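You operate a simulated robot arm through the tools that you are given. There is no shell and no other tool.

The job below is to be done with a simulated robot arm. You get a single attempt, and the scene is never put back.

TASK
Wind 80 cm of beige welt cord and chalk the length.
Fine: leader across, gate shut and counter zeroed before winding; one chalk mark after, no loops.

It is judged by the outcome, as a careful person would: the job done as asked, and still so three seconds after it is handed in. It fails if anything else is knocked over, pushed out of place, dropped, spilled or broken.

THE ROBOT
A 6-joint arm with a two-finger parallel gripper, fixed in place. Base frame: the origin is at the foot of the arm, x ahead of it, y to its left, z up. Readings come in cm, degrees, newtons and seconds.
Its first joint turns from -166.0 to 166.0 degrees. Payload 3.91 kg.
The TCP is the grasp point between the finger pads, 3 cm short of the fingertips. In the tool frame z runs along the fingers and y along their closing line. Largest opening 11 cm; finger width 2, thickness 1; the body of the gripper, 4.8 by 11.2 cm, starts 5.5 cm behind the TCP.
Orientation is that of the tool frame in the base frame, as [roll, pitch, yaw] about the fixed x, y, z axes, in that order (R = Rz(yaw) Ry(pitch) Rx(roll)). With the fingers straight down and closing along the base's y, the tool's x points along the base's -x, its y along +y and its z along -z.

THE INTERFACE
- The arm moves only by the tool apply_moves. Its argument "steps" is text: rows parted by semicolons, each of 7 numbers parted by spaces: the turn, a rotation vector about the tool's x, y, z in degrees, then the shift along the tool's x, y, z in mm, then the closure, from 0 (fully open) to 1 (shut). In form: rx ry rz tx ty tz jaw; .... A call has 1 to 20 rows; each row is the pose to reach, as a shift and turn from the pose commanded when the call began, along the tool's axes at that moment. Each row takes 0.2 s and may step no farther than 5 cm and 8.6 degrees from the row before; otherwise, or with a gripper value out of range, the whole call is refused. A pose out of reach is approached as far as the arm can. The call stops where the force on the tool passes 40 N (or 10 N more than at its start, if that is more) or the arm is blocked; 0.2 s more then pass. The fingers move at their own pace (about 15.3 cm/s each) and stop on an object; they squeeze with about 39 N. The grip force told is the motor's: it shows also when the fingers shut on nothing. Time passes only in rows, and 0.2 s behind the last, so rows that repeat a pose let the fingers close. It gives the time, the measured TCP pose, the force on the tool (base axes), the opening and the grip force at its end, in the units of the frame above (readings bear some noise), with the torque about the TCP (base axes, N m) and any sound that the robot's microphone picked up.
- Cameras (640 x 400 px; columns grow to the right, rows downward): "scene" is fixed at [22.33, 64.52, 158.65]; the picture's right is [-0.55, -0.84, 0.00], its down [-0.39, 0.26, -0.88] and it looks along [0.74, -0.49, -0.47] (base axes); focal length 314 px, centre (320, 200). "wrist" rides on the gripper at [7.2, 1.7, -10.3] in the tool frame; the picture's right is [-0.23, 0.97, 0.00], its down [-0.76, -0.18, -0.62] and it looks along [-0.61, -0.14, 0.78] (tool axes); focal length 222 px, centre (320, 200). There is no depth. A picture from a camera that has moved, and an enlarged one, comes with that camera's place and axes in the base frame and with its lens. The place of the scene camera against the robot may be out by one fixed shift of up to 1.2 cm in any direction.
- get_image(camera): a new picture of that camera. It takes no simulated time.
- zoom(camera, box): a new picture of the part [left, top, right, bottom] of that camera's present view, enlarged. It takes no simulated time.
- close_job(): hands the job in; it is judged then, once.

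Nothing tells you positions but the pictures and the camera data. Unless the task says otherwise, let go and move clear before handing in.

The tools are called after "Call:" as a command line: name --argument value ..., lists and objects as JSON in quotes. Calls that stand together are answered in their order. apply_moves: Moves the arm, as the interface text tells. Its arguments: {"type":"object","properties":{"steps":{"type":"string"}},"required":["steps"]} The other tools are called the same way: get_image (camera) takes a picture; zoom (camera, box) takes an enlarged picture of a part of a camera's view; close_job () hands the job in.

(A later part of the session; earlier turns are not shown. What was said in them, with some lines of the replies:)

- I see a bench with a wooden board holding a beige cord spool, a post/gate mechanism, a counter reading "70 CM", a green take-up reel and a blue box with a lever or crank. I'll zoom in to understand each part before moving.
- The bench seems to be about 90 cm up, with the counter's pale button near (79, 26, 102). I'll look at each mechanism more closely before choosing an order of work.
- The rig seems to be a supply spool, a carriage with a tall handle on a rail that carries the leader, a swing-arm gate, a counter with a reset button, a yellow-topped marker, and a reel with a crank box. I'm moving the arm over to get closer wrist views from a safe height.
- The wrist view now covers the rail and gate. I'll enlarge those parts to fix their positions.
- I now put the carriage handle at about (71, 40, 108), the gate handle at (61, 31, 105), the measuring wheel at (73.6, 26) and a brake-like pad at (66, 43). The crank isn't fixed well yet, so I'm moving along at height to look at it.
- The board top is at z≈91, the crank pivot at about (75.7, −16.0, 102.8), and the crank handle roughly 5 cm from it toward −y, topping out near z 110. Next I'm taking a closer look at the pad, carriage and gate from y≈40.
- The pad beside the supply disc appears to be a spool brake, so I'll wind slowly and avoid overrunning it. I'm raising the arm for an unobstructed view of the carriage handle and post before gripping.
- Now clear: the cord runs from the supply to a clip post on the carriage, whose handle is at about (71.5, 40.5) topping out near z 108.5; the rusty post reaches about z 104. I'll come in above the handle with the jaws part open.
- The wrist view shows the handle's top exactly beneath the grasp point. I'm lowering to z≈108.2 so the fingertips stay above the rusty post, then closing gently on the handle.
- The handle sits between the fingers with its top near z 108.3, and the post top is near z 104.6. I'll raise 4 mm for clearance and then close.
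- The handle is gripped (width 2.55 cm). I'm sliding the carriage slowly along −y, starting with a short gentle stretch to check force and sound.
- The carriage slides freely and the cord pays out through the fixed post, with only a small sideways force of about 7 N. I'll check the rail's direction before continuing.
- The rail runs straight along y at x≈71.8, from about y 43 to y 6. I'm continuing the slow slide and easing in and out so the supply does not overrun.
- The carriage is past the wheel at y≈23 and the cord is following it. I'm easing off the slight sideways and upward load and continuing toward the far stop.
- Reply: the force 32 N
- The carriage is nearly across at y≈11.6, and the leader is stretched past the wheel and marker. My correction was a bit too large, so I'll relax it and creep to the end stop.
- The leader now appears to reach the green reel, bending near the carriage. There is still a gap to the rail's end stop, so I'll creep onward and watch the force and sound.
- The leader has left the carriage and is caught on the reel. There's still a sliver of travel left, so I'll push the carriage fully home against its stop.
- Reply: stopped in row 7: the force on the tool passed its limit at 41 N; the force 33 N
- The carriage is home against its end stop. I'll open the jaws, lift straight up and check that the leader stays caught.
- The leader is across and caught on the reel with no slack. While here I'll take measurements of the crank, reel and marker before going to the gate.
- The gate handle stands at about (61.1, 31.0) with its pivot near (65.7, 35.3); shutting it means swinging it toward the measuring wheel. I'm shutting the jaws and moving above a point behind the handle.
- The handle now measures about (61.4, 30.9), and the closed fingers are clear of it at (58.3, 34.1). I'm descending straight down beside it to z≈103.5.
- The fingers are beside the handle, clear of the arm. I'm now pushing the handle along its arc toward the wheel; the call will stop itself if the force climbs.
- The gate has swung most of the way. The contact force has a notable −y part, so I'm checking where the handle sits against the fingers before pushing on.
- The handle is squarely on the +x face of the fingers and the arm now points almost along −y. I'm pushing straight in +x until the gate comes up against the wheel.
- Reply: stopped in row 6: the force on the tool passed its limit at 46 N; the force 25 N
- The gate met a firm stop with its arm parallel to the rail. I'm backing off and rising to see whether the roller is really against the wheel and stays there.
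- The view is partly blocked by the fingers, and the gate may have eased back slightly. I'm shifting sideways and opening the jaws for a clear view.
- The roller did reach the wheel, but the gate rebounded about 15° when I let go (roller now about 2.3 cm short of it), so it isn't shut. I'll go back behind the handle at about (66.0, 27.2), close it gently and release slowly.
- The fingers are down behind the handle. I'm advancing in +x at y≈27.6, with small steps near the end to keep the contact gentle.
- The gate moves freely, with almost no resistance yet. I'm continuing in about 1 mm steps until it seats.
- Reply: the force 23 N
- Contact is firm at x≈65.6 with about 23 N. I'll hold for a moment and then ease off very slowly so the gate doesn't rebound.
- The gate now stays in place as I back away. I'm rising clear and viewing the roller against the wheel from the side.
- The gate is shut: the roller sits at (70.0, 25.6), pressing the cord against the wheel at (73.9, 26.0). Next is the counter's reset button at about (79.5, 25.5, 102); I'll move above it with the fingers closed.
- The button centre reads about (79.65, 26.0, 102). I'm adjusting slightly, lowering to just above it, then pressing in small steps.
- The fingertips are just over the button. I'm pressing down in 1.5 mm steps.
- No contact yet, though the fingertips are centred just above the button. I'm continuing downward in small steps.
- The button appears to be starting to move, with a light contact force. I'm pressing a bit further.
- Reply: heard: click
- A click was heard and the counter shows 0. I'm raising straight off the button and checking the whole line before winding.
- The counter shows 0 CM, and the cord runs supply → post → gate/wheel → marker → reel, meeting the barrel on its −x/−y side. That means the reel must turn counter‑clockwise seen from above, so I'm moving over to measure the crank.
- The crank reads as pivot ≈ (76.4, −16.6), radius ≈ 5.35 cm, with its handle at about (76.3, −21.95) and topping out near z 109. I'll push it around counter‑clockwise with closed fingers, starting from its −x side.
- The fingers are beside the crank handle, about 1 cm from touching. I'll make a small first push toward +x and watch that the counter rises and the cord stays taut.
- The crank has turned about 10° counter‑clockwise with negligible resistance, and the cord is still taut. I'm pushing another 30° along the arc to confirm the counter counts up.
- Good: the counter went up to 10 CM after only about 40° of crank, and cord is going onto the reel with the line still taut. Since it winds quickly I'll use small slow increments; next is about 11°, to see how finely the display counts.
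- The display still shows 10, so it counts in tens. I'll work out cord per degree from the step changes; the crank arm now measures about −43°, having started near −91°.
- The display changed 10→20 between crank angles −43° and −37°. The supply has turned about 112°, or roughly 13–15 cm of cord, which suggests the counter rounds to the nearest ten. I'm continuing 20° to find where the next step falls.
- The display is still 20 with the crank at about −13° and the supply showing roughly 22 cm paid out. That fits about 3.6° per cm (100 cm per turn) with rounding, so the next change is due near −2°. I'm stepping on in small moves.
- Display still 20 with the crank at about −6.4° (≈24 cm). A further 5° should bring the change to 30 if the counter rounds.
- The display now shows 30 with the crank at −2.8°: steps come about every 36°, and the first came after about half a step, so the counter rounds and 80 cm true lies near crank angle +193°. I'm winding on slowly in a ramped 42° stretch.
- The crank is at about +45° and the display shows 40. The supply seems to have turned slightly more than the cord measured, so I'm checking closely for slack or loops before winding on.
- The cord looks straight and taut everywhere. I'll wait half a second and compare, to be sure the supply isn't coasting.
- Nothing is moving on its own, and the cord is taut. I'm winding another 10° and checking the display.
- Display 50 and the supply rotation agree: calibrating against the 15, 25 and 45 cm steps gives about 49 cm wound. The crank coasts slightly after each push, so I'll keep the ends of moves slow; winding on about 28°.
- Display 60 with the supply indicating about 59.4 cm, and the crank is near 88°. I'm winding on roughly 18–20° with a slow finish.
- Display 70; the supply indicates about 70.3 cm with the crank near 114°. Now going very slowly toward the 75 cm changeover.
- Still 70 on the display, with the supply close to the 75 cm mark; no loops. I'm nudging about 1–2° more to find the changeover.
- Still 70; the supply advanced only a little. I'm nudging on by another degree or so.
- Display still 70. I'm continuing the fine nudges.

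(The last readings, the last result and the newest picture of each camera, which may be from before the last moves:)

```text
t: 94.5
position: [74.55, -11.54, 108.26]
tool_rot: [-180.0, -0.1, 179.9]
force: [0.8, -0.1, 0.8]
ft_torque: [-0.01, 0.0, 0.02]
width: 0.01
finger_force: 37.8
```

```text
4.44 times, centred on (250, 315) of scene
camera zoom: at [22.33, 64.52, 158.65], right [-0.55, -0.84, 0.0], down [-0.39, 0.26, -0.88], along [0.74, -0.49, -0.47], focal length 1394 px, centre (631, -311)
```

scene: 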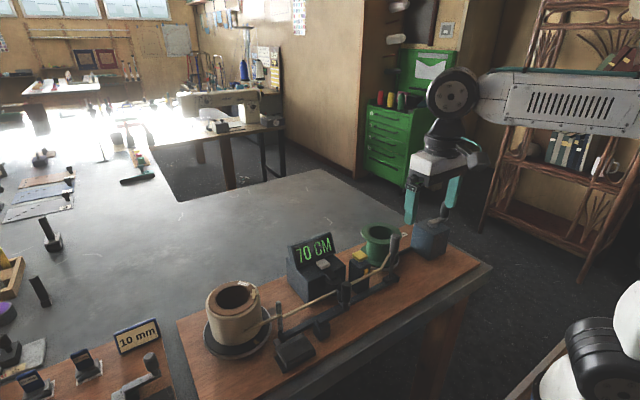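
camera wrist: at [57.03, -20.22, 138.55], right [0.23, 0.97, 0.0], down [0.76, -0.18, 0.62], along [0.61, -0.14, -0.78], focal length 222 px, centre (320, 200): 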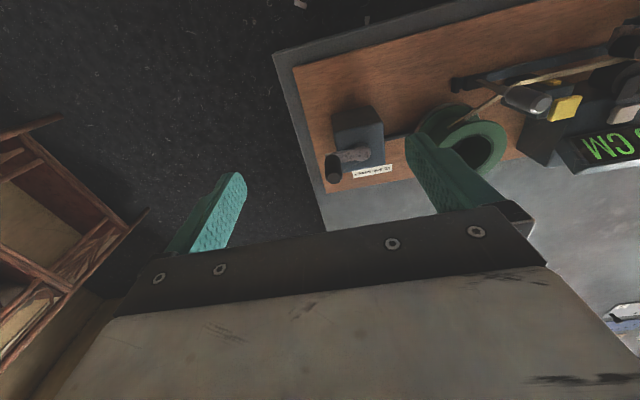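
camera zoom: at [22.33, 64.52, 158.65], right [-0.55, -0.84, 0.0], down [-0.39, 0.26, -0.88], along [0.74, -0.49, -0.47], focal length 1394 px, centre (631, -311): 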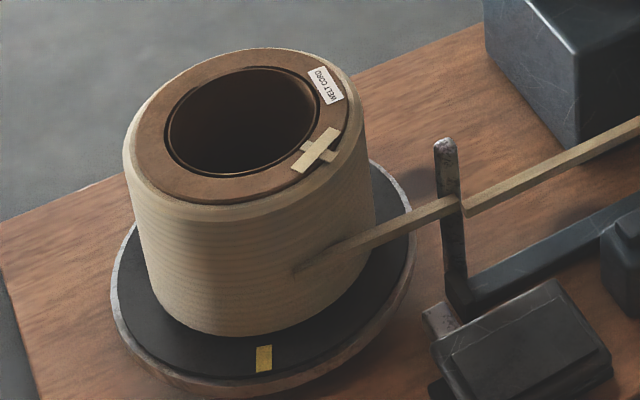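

The display has just changed to 80, i.e. about 75.5 cm true, since it rounds. I need roughly 4.5 cm more (about 42° of supply, or 10° of crank) to sit in the middle at 80 cm; doing the first part slowly.

Call:
apply_moves --steps "0 0 0 0.7 -0.2 0 1; 0 0 0 1.5 -0.5 0 1; 0 0 0 2.3 -0.8 0 1; 0 0 0 3.1 -1.1 0 1; 0 0 0 3.9 -1.4 0 1; 0 0 0 4.7 -1.7 0 1; 0 0 0 5.3 -1.9 0 1; 0 0 0 5.7 -2 0 1; 0 0 0 5.7 -2 0 1; 0 0 0 5.7 -2 0 1"

Call:
zoom --camera "scene" --box '[190, 210, 440, 370]'

Call:
zoom --camera "scene" --box '[190, 270, 310, 360]'

Call:
zoom --camera "wrist" --box '[180, 20, 460, 200]'

```text
t: 96.7
position: [74.03, -11.54, 108.34]
tool_rot: [180.0, 0.0, 179.9]
force: [-0.2, 1.9, -2.1]
ft_torque: [0.01, -0.02, -0.01]
width: 0.02
finger_force: 37.5
```

```text
2.50 times, centred on (315, 290) of scene
camera zoom: at [22.33, 64.52, 158.65], right [-0.55, -0.84, 0.0], down [-0.39, 0.26, -0.88], along [0.74, -0.49, -0.47], focal length 784 px, centre (332, -25)
```

zoom: 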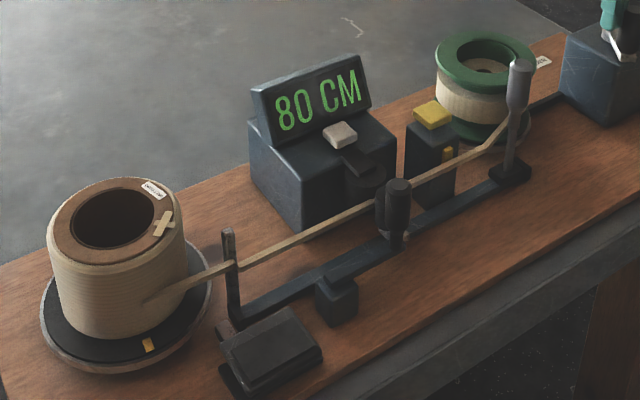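

```text
4.44 times, centred on (250, 315) of scene
camera zoom: at [22.33, 64.52, 158.65], right [-0.55, -0.84, 0.0], down [-0.39, 0.26, -0.88], along [0.74, -0.49, -0.47], focal length 1394 px, centre (631, -311)
```

zoom: 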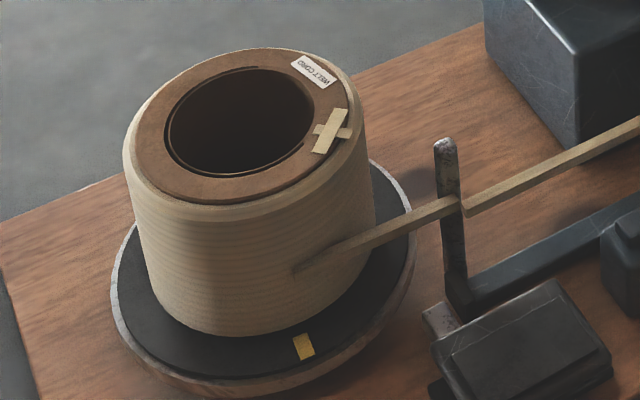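

```text
2.22 times, centred on (320, 110) of wrist
camera zoom: at [66.7, -9.81, 118.71], right [0.23, 0.97, 0.0], down [0.76, -0.18, 0.62], along [0.61, -0.14, -0.78], focal length 494 px, centre (320, 400)
```

zoom: 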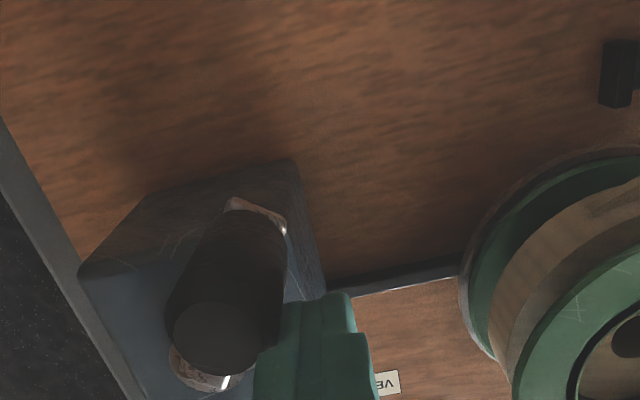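

The supply advanced about 16°, so roughly 77.2 cm; about 26° of supply remains. I'm continuing slowly.

Call:
apply_moves --steps "0 0 0 0.7 -0.4 0 1; 0 0 0 1.5 -0.9 0 1; 0 0 0 2.3 -1.4 0 1; 0 0 0 3.1 -1.9 0 1; 0 0 0 3.9 -2.4 0 1; 0 0 0 4.5 -2.8 0 1; 0 0 0 5 -3.1 0 1; 0 0 0 5 -3.1 0 1; 0 0 0 5 -3.1 0 1"

Call:
zoom --camera "scene" --box '[190, 210, 440, 370]'

Call:
zoom --camera "scene" --box '[190, 270, 310, 360]'

Call:
zoom --camera "wrist" --box '[180, 20, 460, 200]'

```text
t: 98.7
position: [73.57, -11.9, 108.25]
tool_rot: [-180.0, 0.0, 179.9]
force: [1.4, -0.3, -0.2]
ft_torque: [0.0, -0.02, -0.01]
width: 0.0
finger_force: 37.8
```

```text
2.50 times, centred on (315, 290) of scene
camera zoom: at [22.33, 64.52, 158.65], right [-0.55, -0.84, 0.0], down [-0.39, 0.26, -0.88], along [0.74, -0.49, -0.47], focal length 784 px, centre (332, -25)
```

zoom: 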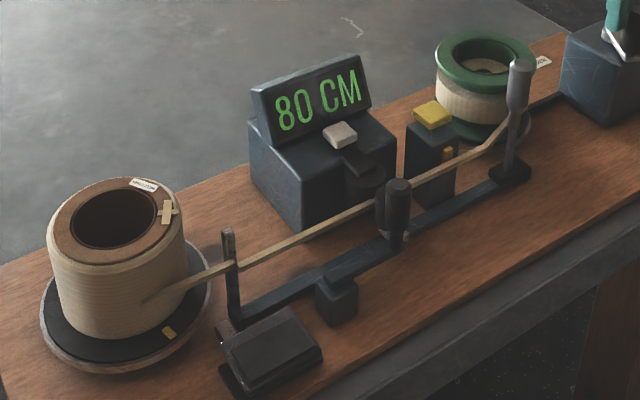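

```text
4.44 times, centred on (250, 315) of scene
camera zoom: at [22.33, 64.52, 158.65], right [-0.55, -0.84, 0.0], down [-0.39, 0.26, -0.88], along [0.74, -0.49, -0.47], focal length 1394 px, centre (631, -311)
```

zoom: 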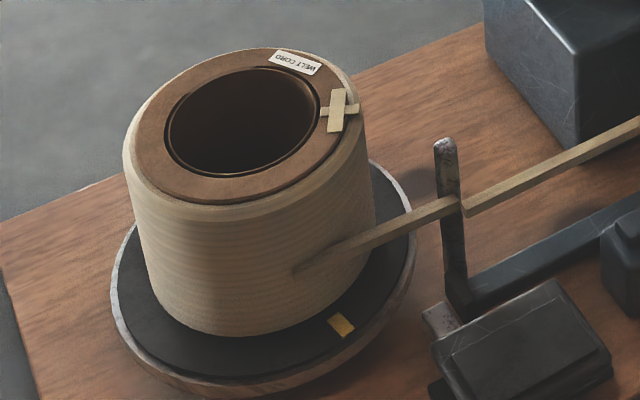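

```text
2.22 times, centred on (320, 110) of wrist
camera zoom: at [66.2, -10.13, 118.7], right [0.23, 0.97, 0.0], down [0.76, -0.18, 0.62], along [0.61, -0.14, -0.78], focal length 494 px, centre (320, 400)
```

zoom: 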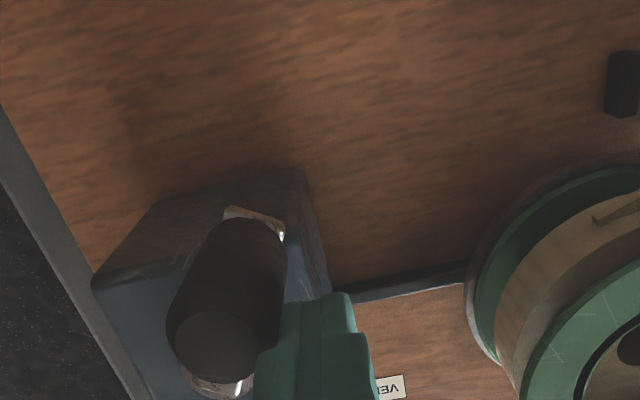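

Now about 79 cm by the supply rotation. One last small nudge of about 1 cm.

Call:
apply_moves --steps "0 0 0 0.6 -0.4 0 1; 0 0 0 1.2 -0.8 0 1; 0 0 0 1.8 -1.2 0 1; 0 0 0 2.2 -1.5 0 1; 0 0 0 2.5 -1.7 0 1; 0 0 0 2.5 -1.7 0 1; 0 0 0 2.5 -1.7 0 1"

Call:
zoom --camera "scene" --box '[190, 210, 440, 370]'

Call:
zoom --camera "scene" --box '[190, 270, 310, 360]'

```text
t: 100.3
position: [73.11, -12.0, 108.3]
tool_rot: [180.0, 0.0, 179.9]
force: [-0.6, 0.7, 0.7]
ft_torque: [-0.01, -0.01, 0.03]
width: 0.01
finger_force: 37.8
```

```text
2.50 times, centred on (315, 290) of scene
camera zoom: at [22.33, 64.52, 158.65], right [-0.55, -0.84, 0.0], down [-0.39, 0.26, -0.88], along [0.74, -0.49, -0.47], focal length 784 px, centre (332, -25)
```

zoom: 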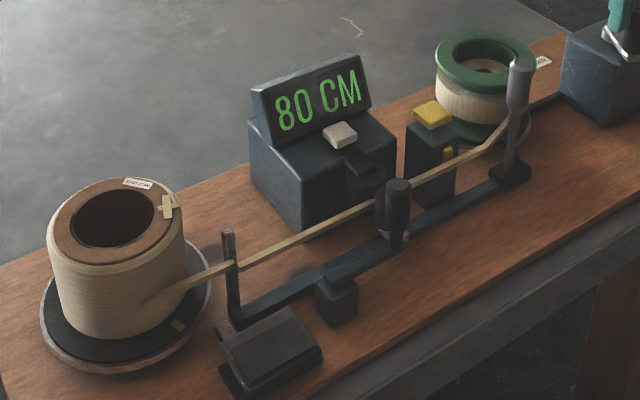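

```text
4.44 times, centred on (250, 315) of scene
camera zoom: at [22.33, 64.52, 158.65], right [-0.55, -0.84, 0.0], down [-0.39, 0.26, -0.88], along [0.74, -0.49, -0.47], focal length 1394 px, centre (631, -311)
```

zoom: 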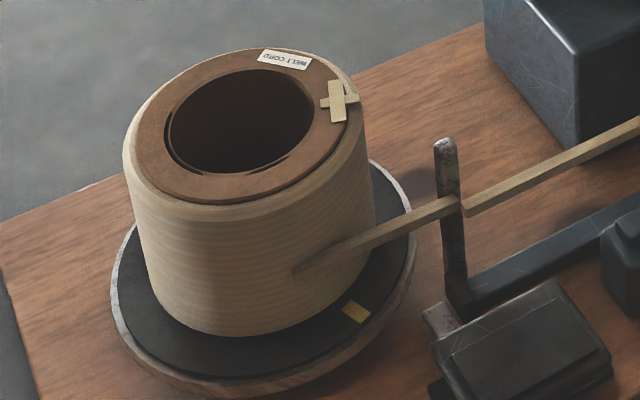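

That puts it at about 80 cm by the supply, with the display steady at 80 and the cord taut. I'm backing the fingers away from the crank, rising and heading for the yellow chalk button.

Call:
apply_moves --steps "0 0 0 -6 8 0 1; 0 0 0 -15 15 -5 1; 0 0 0 -20 20 -40 1; 0 0 0 -25 30 -80 1; 0 0 0 -28 70 -110 1; 0 0 0 -30 115 -120 1; 0 0 0 -30 160 -120 1; 0 0 0 -30 205 -120 1; 0 0 0 -30 245 -120 1; 0 0 0 -30 276 -120 1; 0 0 0 -30 276 -120 1"

Call:
get_image --camera "wrist"

Call:
zoom --camera "wrist" --box '[220, 60, 420, 200]'

Call:
zoom --camera "scene" --box '[300, 190, 460, 290]'

```text
t: 102.7
position: [76.28, 15.61, 120.29]
tool_rot: [-179.9, -0.1, 179.9]
force: [0.2, 0.0, 0.3]
ft_torque: [-0.02, -0.02, 0.0]
width: 0.0
finger_force: 37.8
```

```text
taken
camera wrist: at [68.99, 17.26, 130.73], right [0.23, 0.97, 0.0], down [0.76, -0.18, 0.62], along [0.61, -0.14, -0.78], focal length 222 px, centre (320, 200)
```

wrist: 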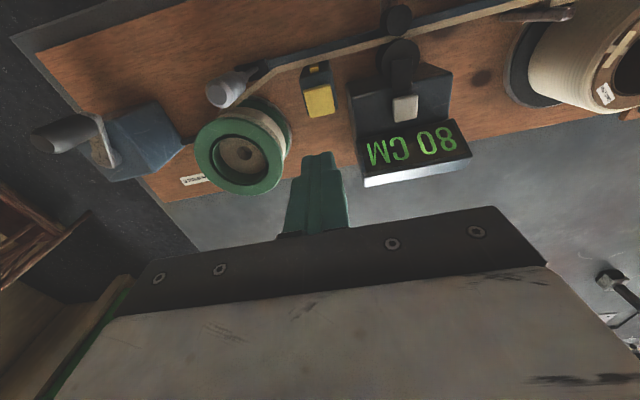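

```text
2.86 times, centred on (320, 130) of wrist
camera zoom: at [68.99, 17.26, 130.73], right [0.23, 0.97, 0.0], down [0.76, -0.18, 0.62], along [0.61, -0.14, -0.78], focal length 635 px, centre (320, 400)
```

zoom: 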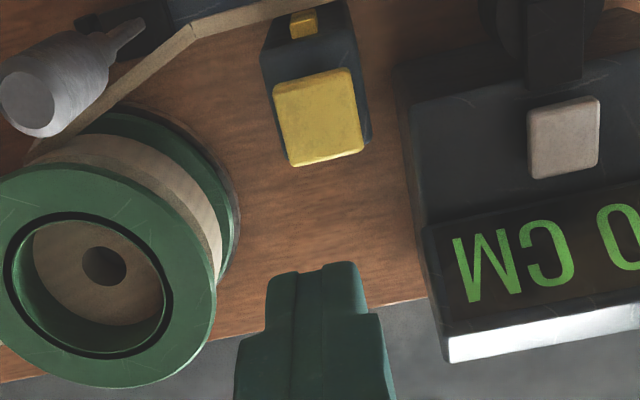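

```text
4.00 times, centred on (380, 240) of scene
camera zoom: at [22.33, 64.52, 158.65], right [-0.55, -0.84, 0.0], down [-0.39, 0.26, -0.88], along [0.74, -0.49, -0.47], focal length 1255 px, centre (80, 40)
```

zoom: 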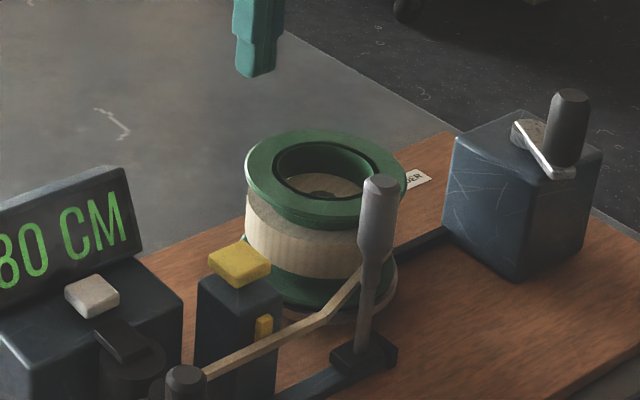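

The crank handle is clear and the display still reads 80. The yellow button measures (76.2, 15.7), directly beneath the fingertips, so I'm lowering to just above it.

Call:
apply_moves --steps "0 0 0 0 0 40 1; 0 0 0 0 0 80 1; 0 0 0 0 0 115 1; 0 0 0 0 0 135 1; 0 0 0 0 0 142 1; 0 0 0 0 0 147 1; 0 0 0 0 0 150 1"

Call:
zoom --camera "scene" --box '[310, 210, 430, 285]'

```text
t: 104.3
position: [76.45, 15.55, 105.33]
tool_rot: [179.9, -0.1, 179.9]
force: [-0.7, -0.4, 0.9]
ft_torque: [0.0, -0.01, 0.03]
width: 0.01
finger_force: 37.5
```

```text
5.33 times, centred on (370, 248) of scene
camera zoom: at [22.33, 64.52, 158.65], right [-0.55, -0.84, 0.0], down [-0.39, 0.26, -0.88], along [0.74, -0.49, -0.47], focal length 1673 px, centre (53, -53)
```

zoom: 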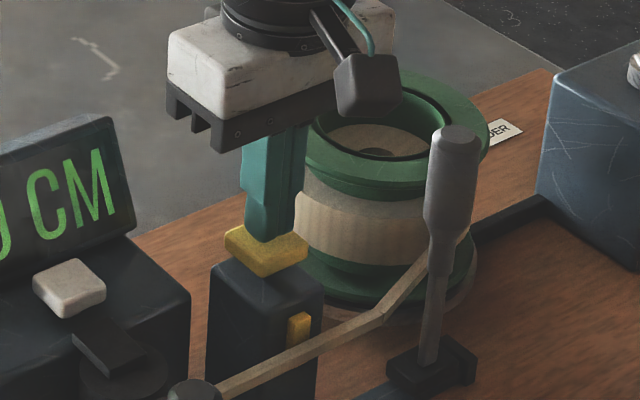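

The fingertips are just on top of the yellow button. I'm pressing down in small steps, once only, until it clicks.

Call:
apply_moves --steps "0 0 0 1 0 2 1; 0 0 0 1 0 4 1; 0 0 0 1 0 6 1; 0 0 0 1 0 8 1"

Call:
zoom --camera "scene" --box '[310, 210, 430, 285]'

```text
t: 105.3
position: [76.25, 15.61, 104.58]
tool_rot: [-180.0, -0.1, 180.0]
force: [-0.9, -0.5, 0.9]
ft_torque: [-0.01, -0.01, 0.0]
width: 0.0
finger_force: 37.9
```

```text
5.33 times, centred on (370, 248) of scene
camera zoom: at [22.33, 64.52, 158.65], right [-0.55, -0.84, 0.0], down [-0.39, 0.26, -0.88], along [0.74, -0.49, -0.47], focal length 1673 px, centre (53, -53)
```

zoom: 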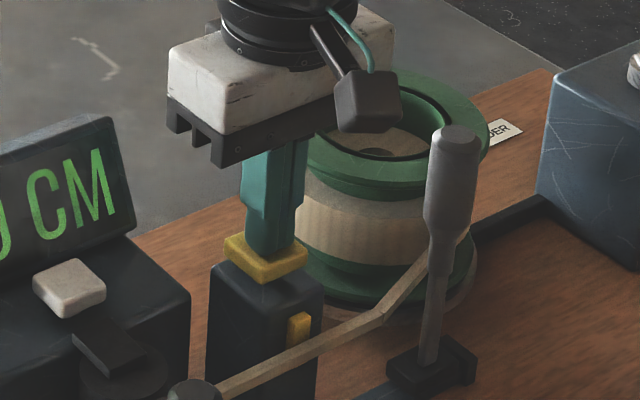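

The button is now moving down under the fingertips, with no click yet. I'm continuing in 1 mm steps.

Call:
apply_moves --steps "0 0 0 0 0 1 1; 0 0 0 0 0 2 1; 0 0 0 0 0 3 1; 0 0 0 0 0 4 1"

Call:
zoom --camera "scene" --box '[310, 210, 430, 285]'

```text
t: 106.3
position: [76.17, 15.56, 104.17]
tool_rot: [180.0, 0.0, 179.9]
force: [-1.2, 0.4, 2.5]
ft_torque: [0.02, 0.05, 0.01]
width: 0.02
finger_force: 37.3
heard: click
```

```text
5.33 times, centred on (370, 248) of scene
camera zoom: at [22.33, 64.52, 158.65], right [-0.55, -0.84, 0.0], down [-0.39, 0.26, -0.88], along [0.74, -0.49, -0.47], focal length 1673 px, centre (53, -53)
```

zoom: 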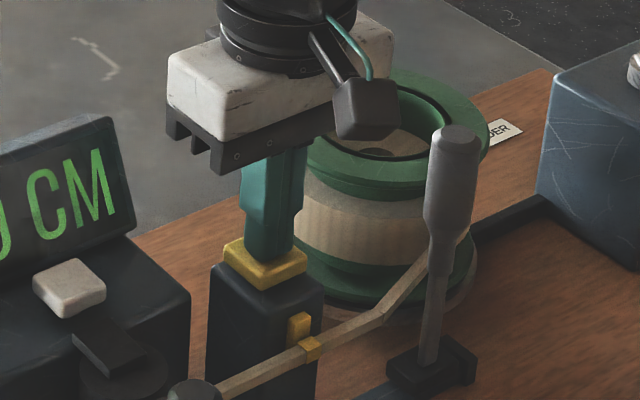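

A click was heard and a single yellow chalk mark is on the cord. I'm lifting straight up off the button and moving clear.

Call:
apply_moves --steps "0 0 0 0 0 -15 1; 0 0 0 0 0 -50 1; 0 0 0 0 0 -95 1; 0 0 0 0 0 -140 1; 0 0 0 0 0 -185 1; 0 0 0 40 0 -210 1; 0 0 0 85 0 -220 0.6; 0 0 0 130 0 -230 0.3; 0 0 0 170 0 -240 0.3; 0 0 0 170 0 -240 0.3"

Call:
get_image --camera "scene"

Call:
zoom --camera "scene" --box '[190, 210, 440, 370]'

Call:
zoom --camera "scene" --box '[300, 240, 420, 315]'

Call:
get_image --camera "wrist"

```text
t: 108.5
position: [59.17, 15.72, 128.14]
tool_rot: [-179.9, 0.0, 179.9]
force: [-0.2, 1.5, -0.9]
ft_torque: [0.01, -0.02, 0.01]
width: 7.72
finger_force: 0.0
```

```text
taken
```

scene: 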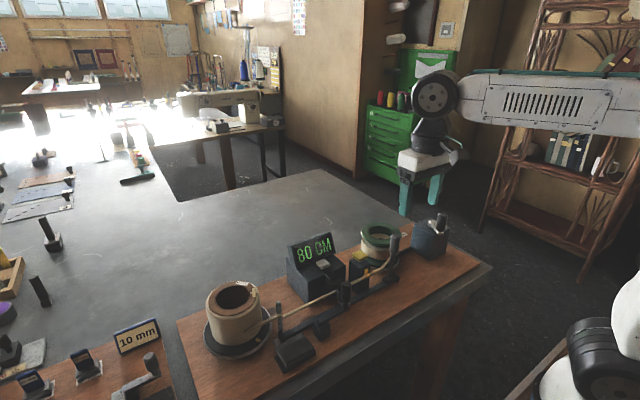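

```text
2.50 times, centred on (315, 290) of scene
camera zoom: at [22.33, 64.52, 158.65], right [-0.55, -0.84, 0.0], down [-0.39, 0.26, -0.88], along [0.74, -0.49, -0.47], focal length 784 px, centre (332, -25)
```

zoom: 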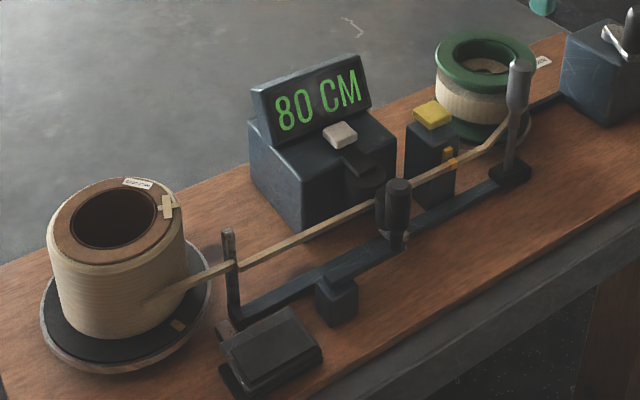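

```text
5.33 times, centred on (360, 278) of scene
camera zoom: at [22.33, 64.52, 158.65], right [-0.55, -0.84, 0.0], down [-0.39, 0.26, -0.88], along [0.74, -0.49, -0.47], focal length 1673 px, centre (107, -213)
```

zoom: 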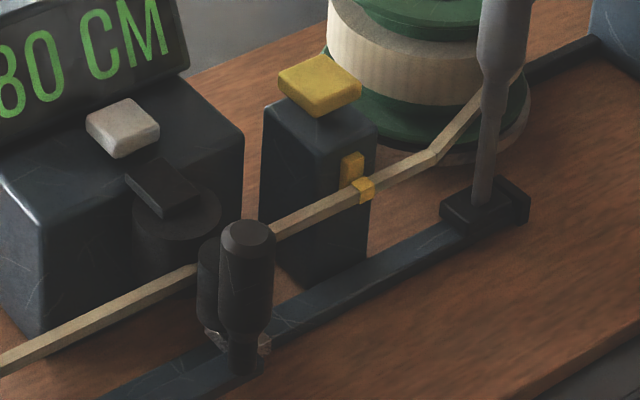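

```text
taken
camera wrist: at [51.84, 17.39, 138.51], right [0.23, 0.97, 0.0], down [0.76, -0.18, 0.62], along [0.61, -0.14, -0.78], focal length 222 px, centre (320, 200)
```

wrist: 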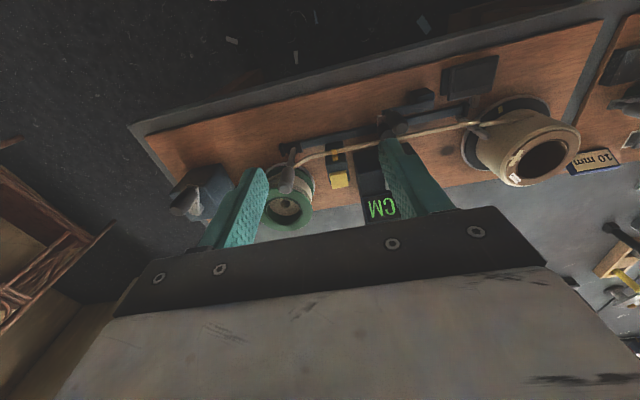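

Display 80 CM, one chalk mark, gate shut, cord taut, and nothing else disturbed. I'll wait a few seconds to confirm everything stays put before handing in.

Call:
apply_moves --steps "0 0 0 0 0 0 0.3; 0 0 0 0 0 0 0.3; 0 0 0 0 0 0 0.3; 0 0 0 0 0 0 0.3; 0 0 0 0 0 0 0.3; 0 0 0 0 0 0 0.3; 0 0 0 0 0 0 0.3; 0 0 0 0 0 0 0.3; 0 0 0 0 0 0 0.3; 0 0 0 0 0 0 0.3; 0 0 0 0 0 0 0.3; 0 0 0 0 0 0 0.3; 0 0 0 0 0 0 0.3; 0 0 0 0 0 0 0.3; 0 0 0 0 0 0 0.3"

Call:
zoom --camera "scene" --box '[190, 210, 440, 370]'

```text
t: 111.7
position: [59.2, 15.84, 128.19]
tool_rot: [-180.0, 0.0, 180.0]
force: [-0.4, -0.2, -0.8]
ft_torque: [0.01, 0.0, 0.01]
width: 7.72
finger_force: 0.0
```

```text
2.50 times, centred on (315, 290) of scene
camera zoom: at [22.33, 64.52, 158.65], right [-0.55, -0.84, 0.0], down [-0.39, 0.26, -0.88], along [0.74, -0.49, -0.47], focal length 784 px, centre (332, -25)
```

zoom: 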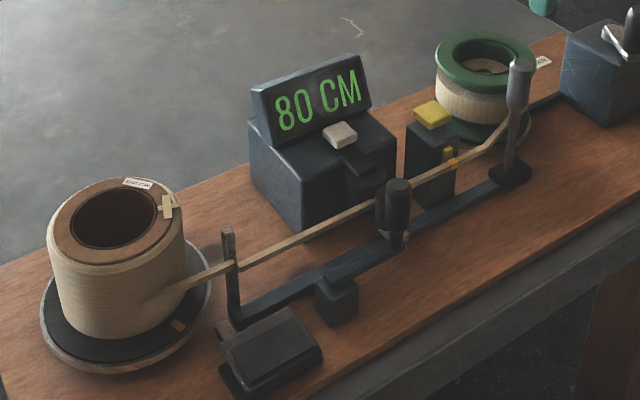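

Nothing has changed after three seconds: 80 CM on the counter, one chalk mark, gate shut, leader across, cord taut with no loops, and the arm clear. I'm handing the job in.

Call:
close_job

```text
The job is handed in.
```

The job is handed in: about 80 cm of the beige welt cord is wound onto the green reel, with one chalk mark on it.

- **Before winding:** I drew the leader across until it caught on the reel, shut the gate on the cord, and zeroed the counter. The gate sprang back on my first try, so I closed it again more gently and it stayed shut.
- **Length:** the counter reads 80 CM, but it only shows whole tens and appears to round. I judged the last few centimetres from how far the supply spool had turned, so the true length could be off by a centimetre or so.
- **After winding:** I pressed the chalk button once and heard one click. The cord is taut with no loops.
- **Final check:** I watched for three seconds with the arm clear and nothing moved. I saw nothing else knocked over or pushed out of place.
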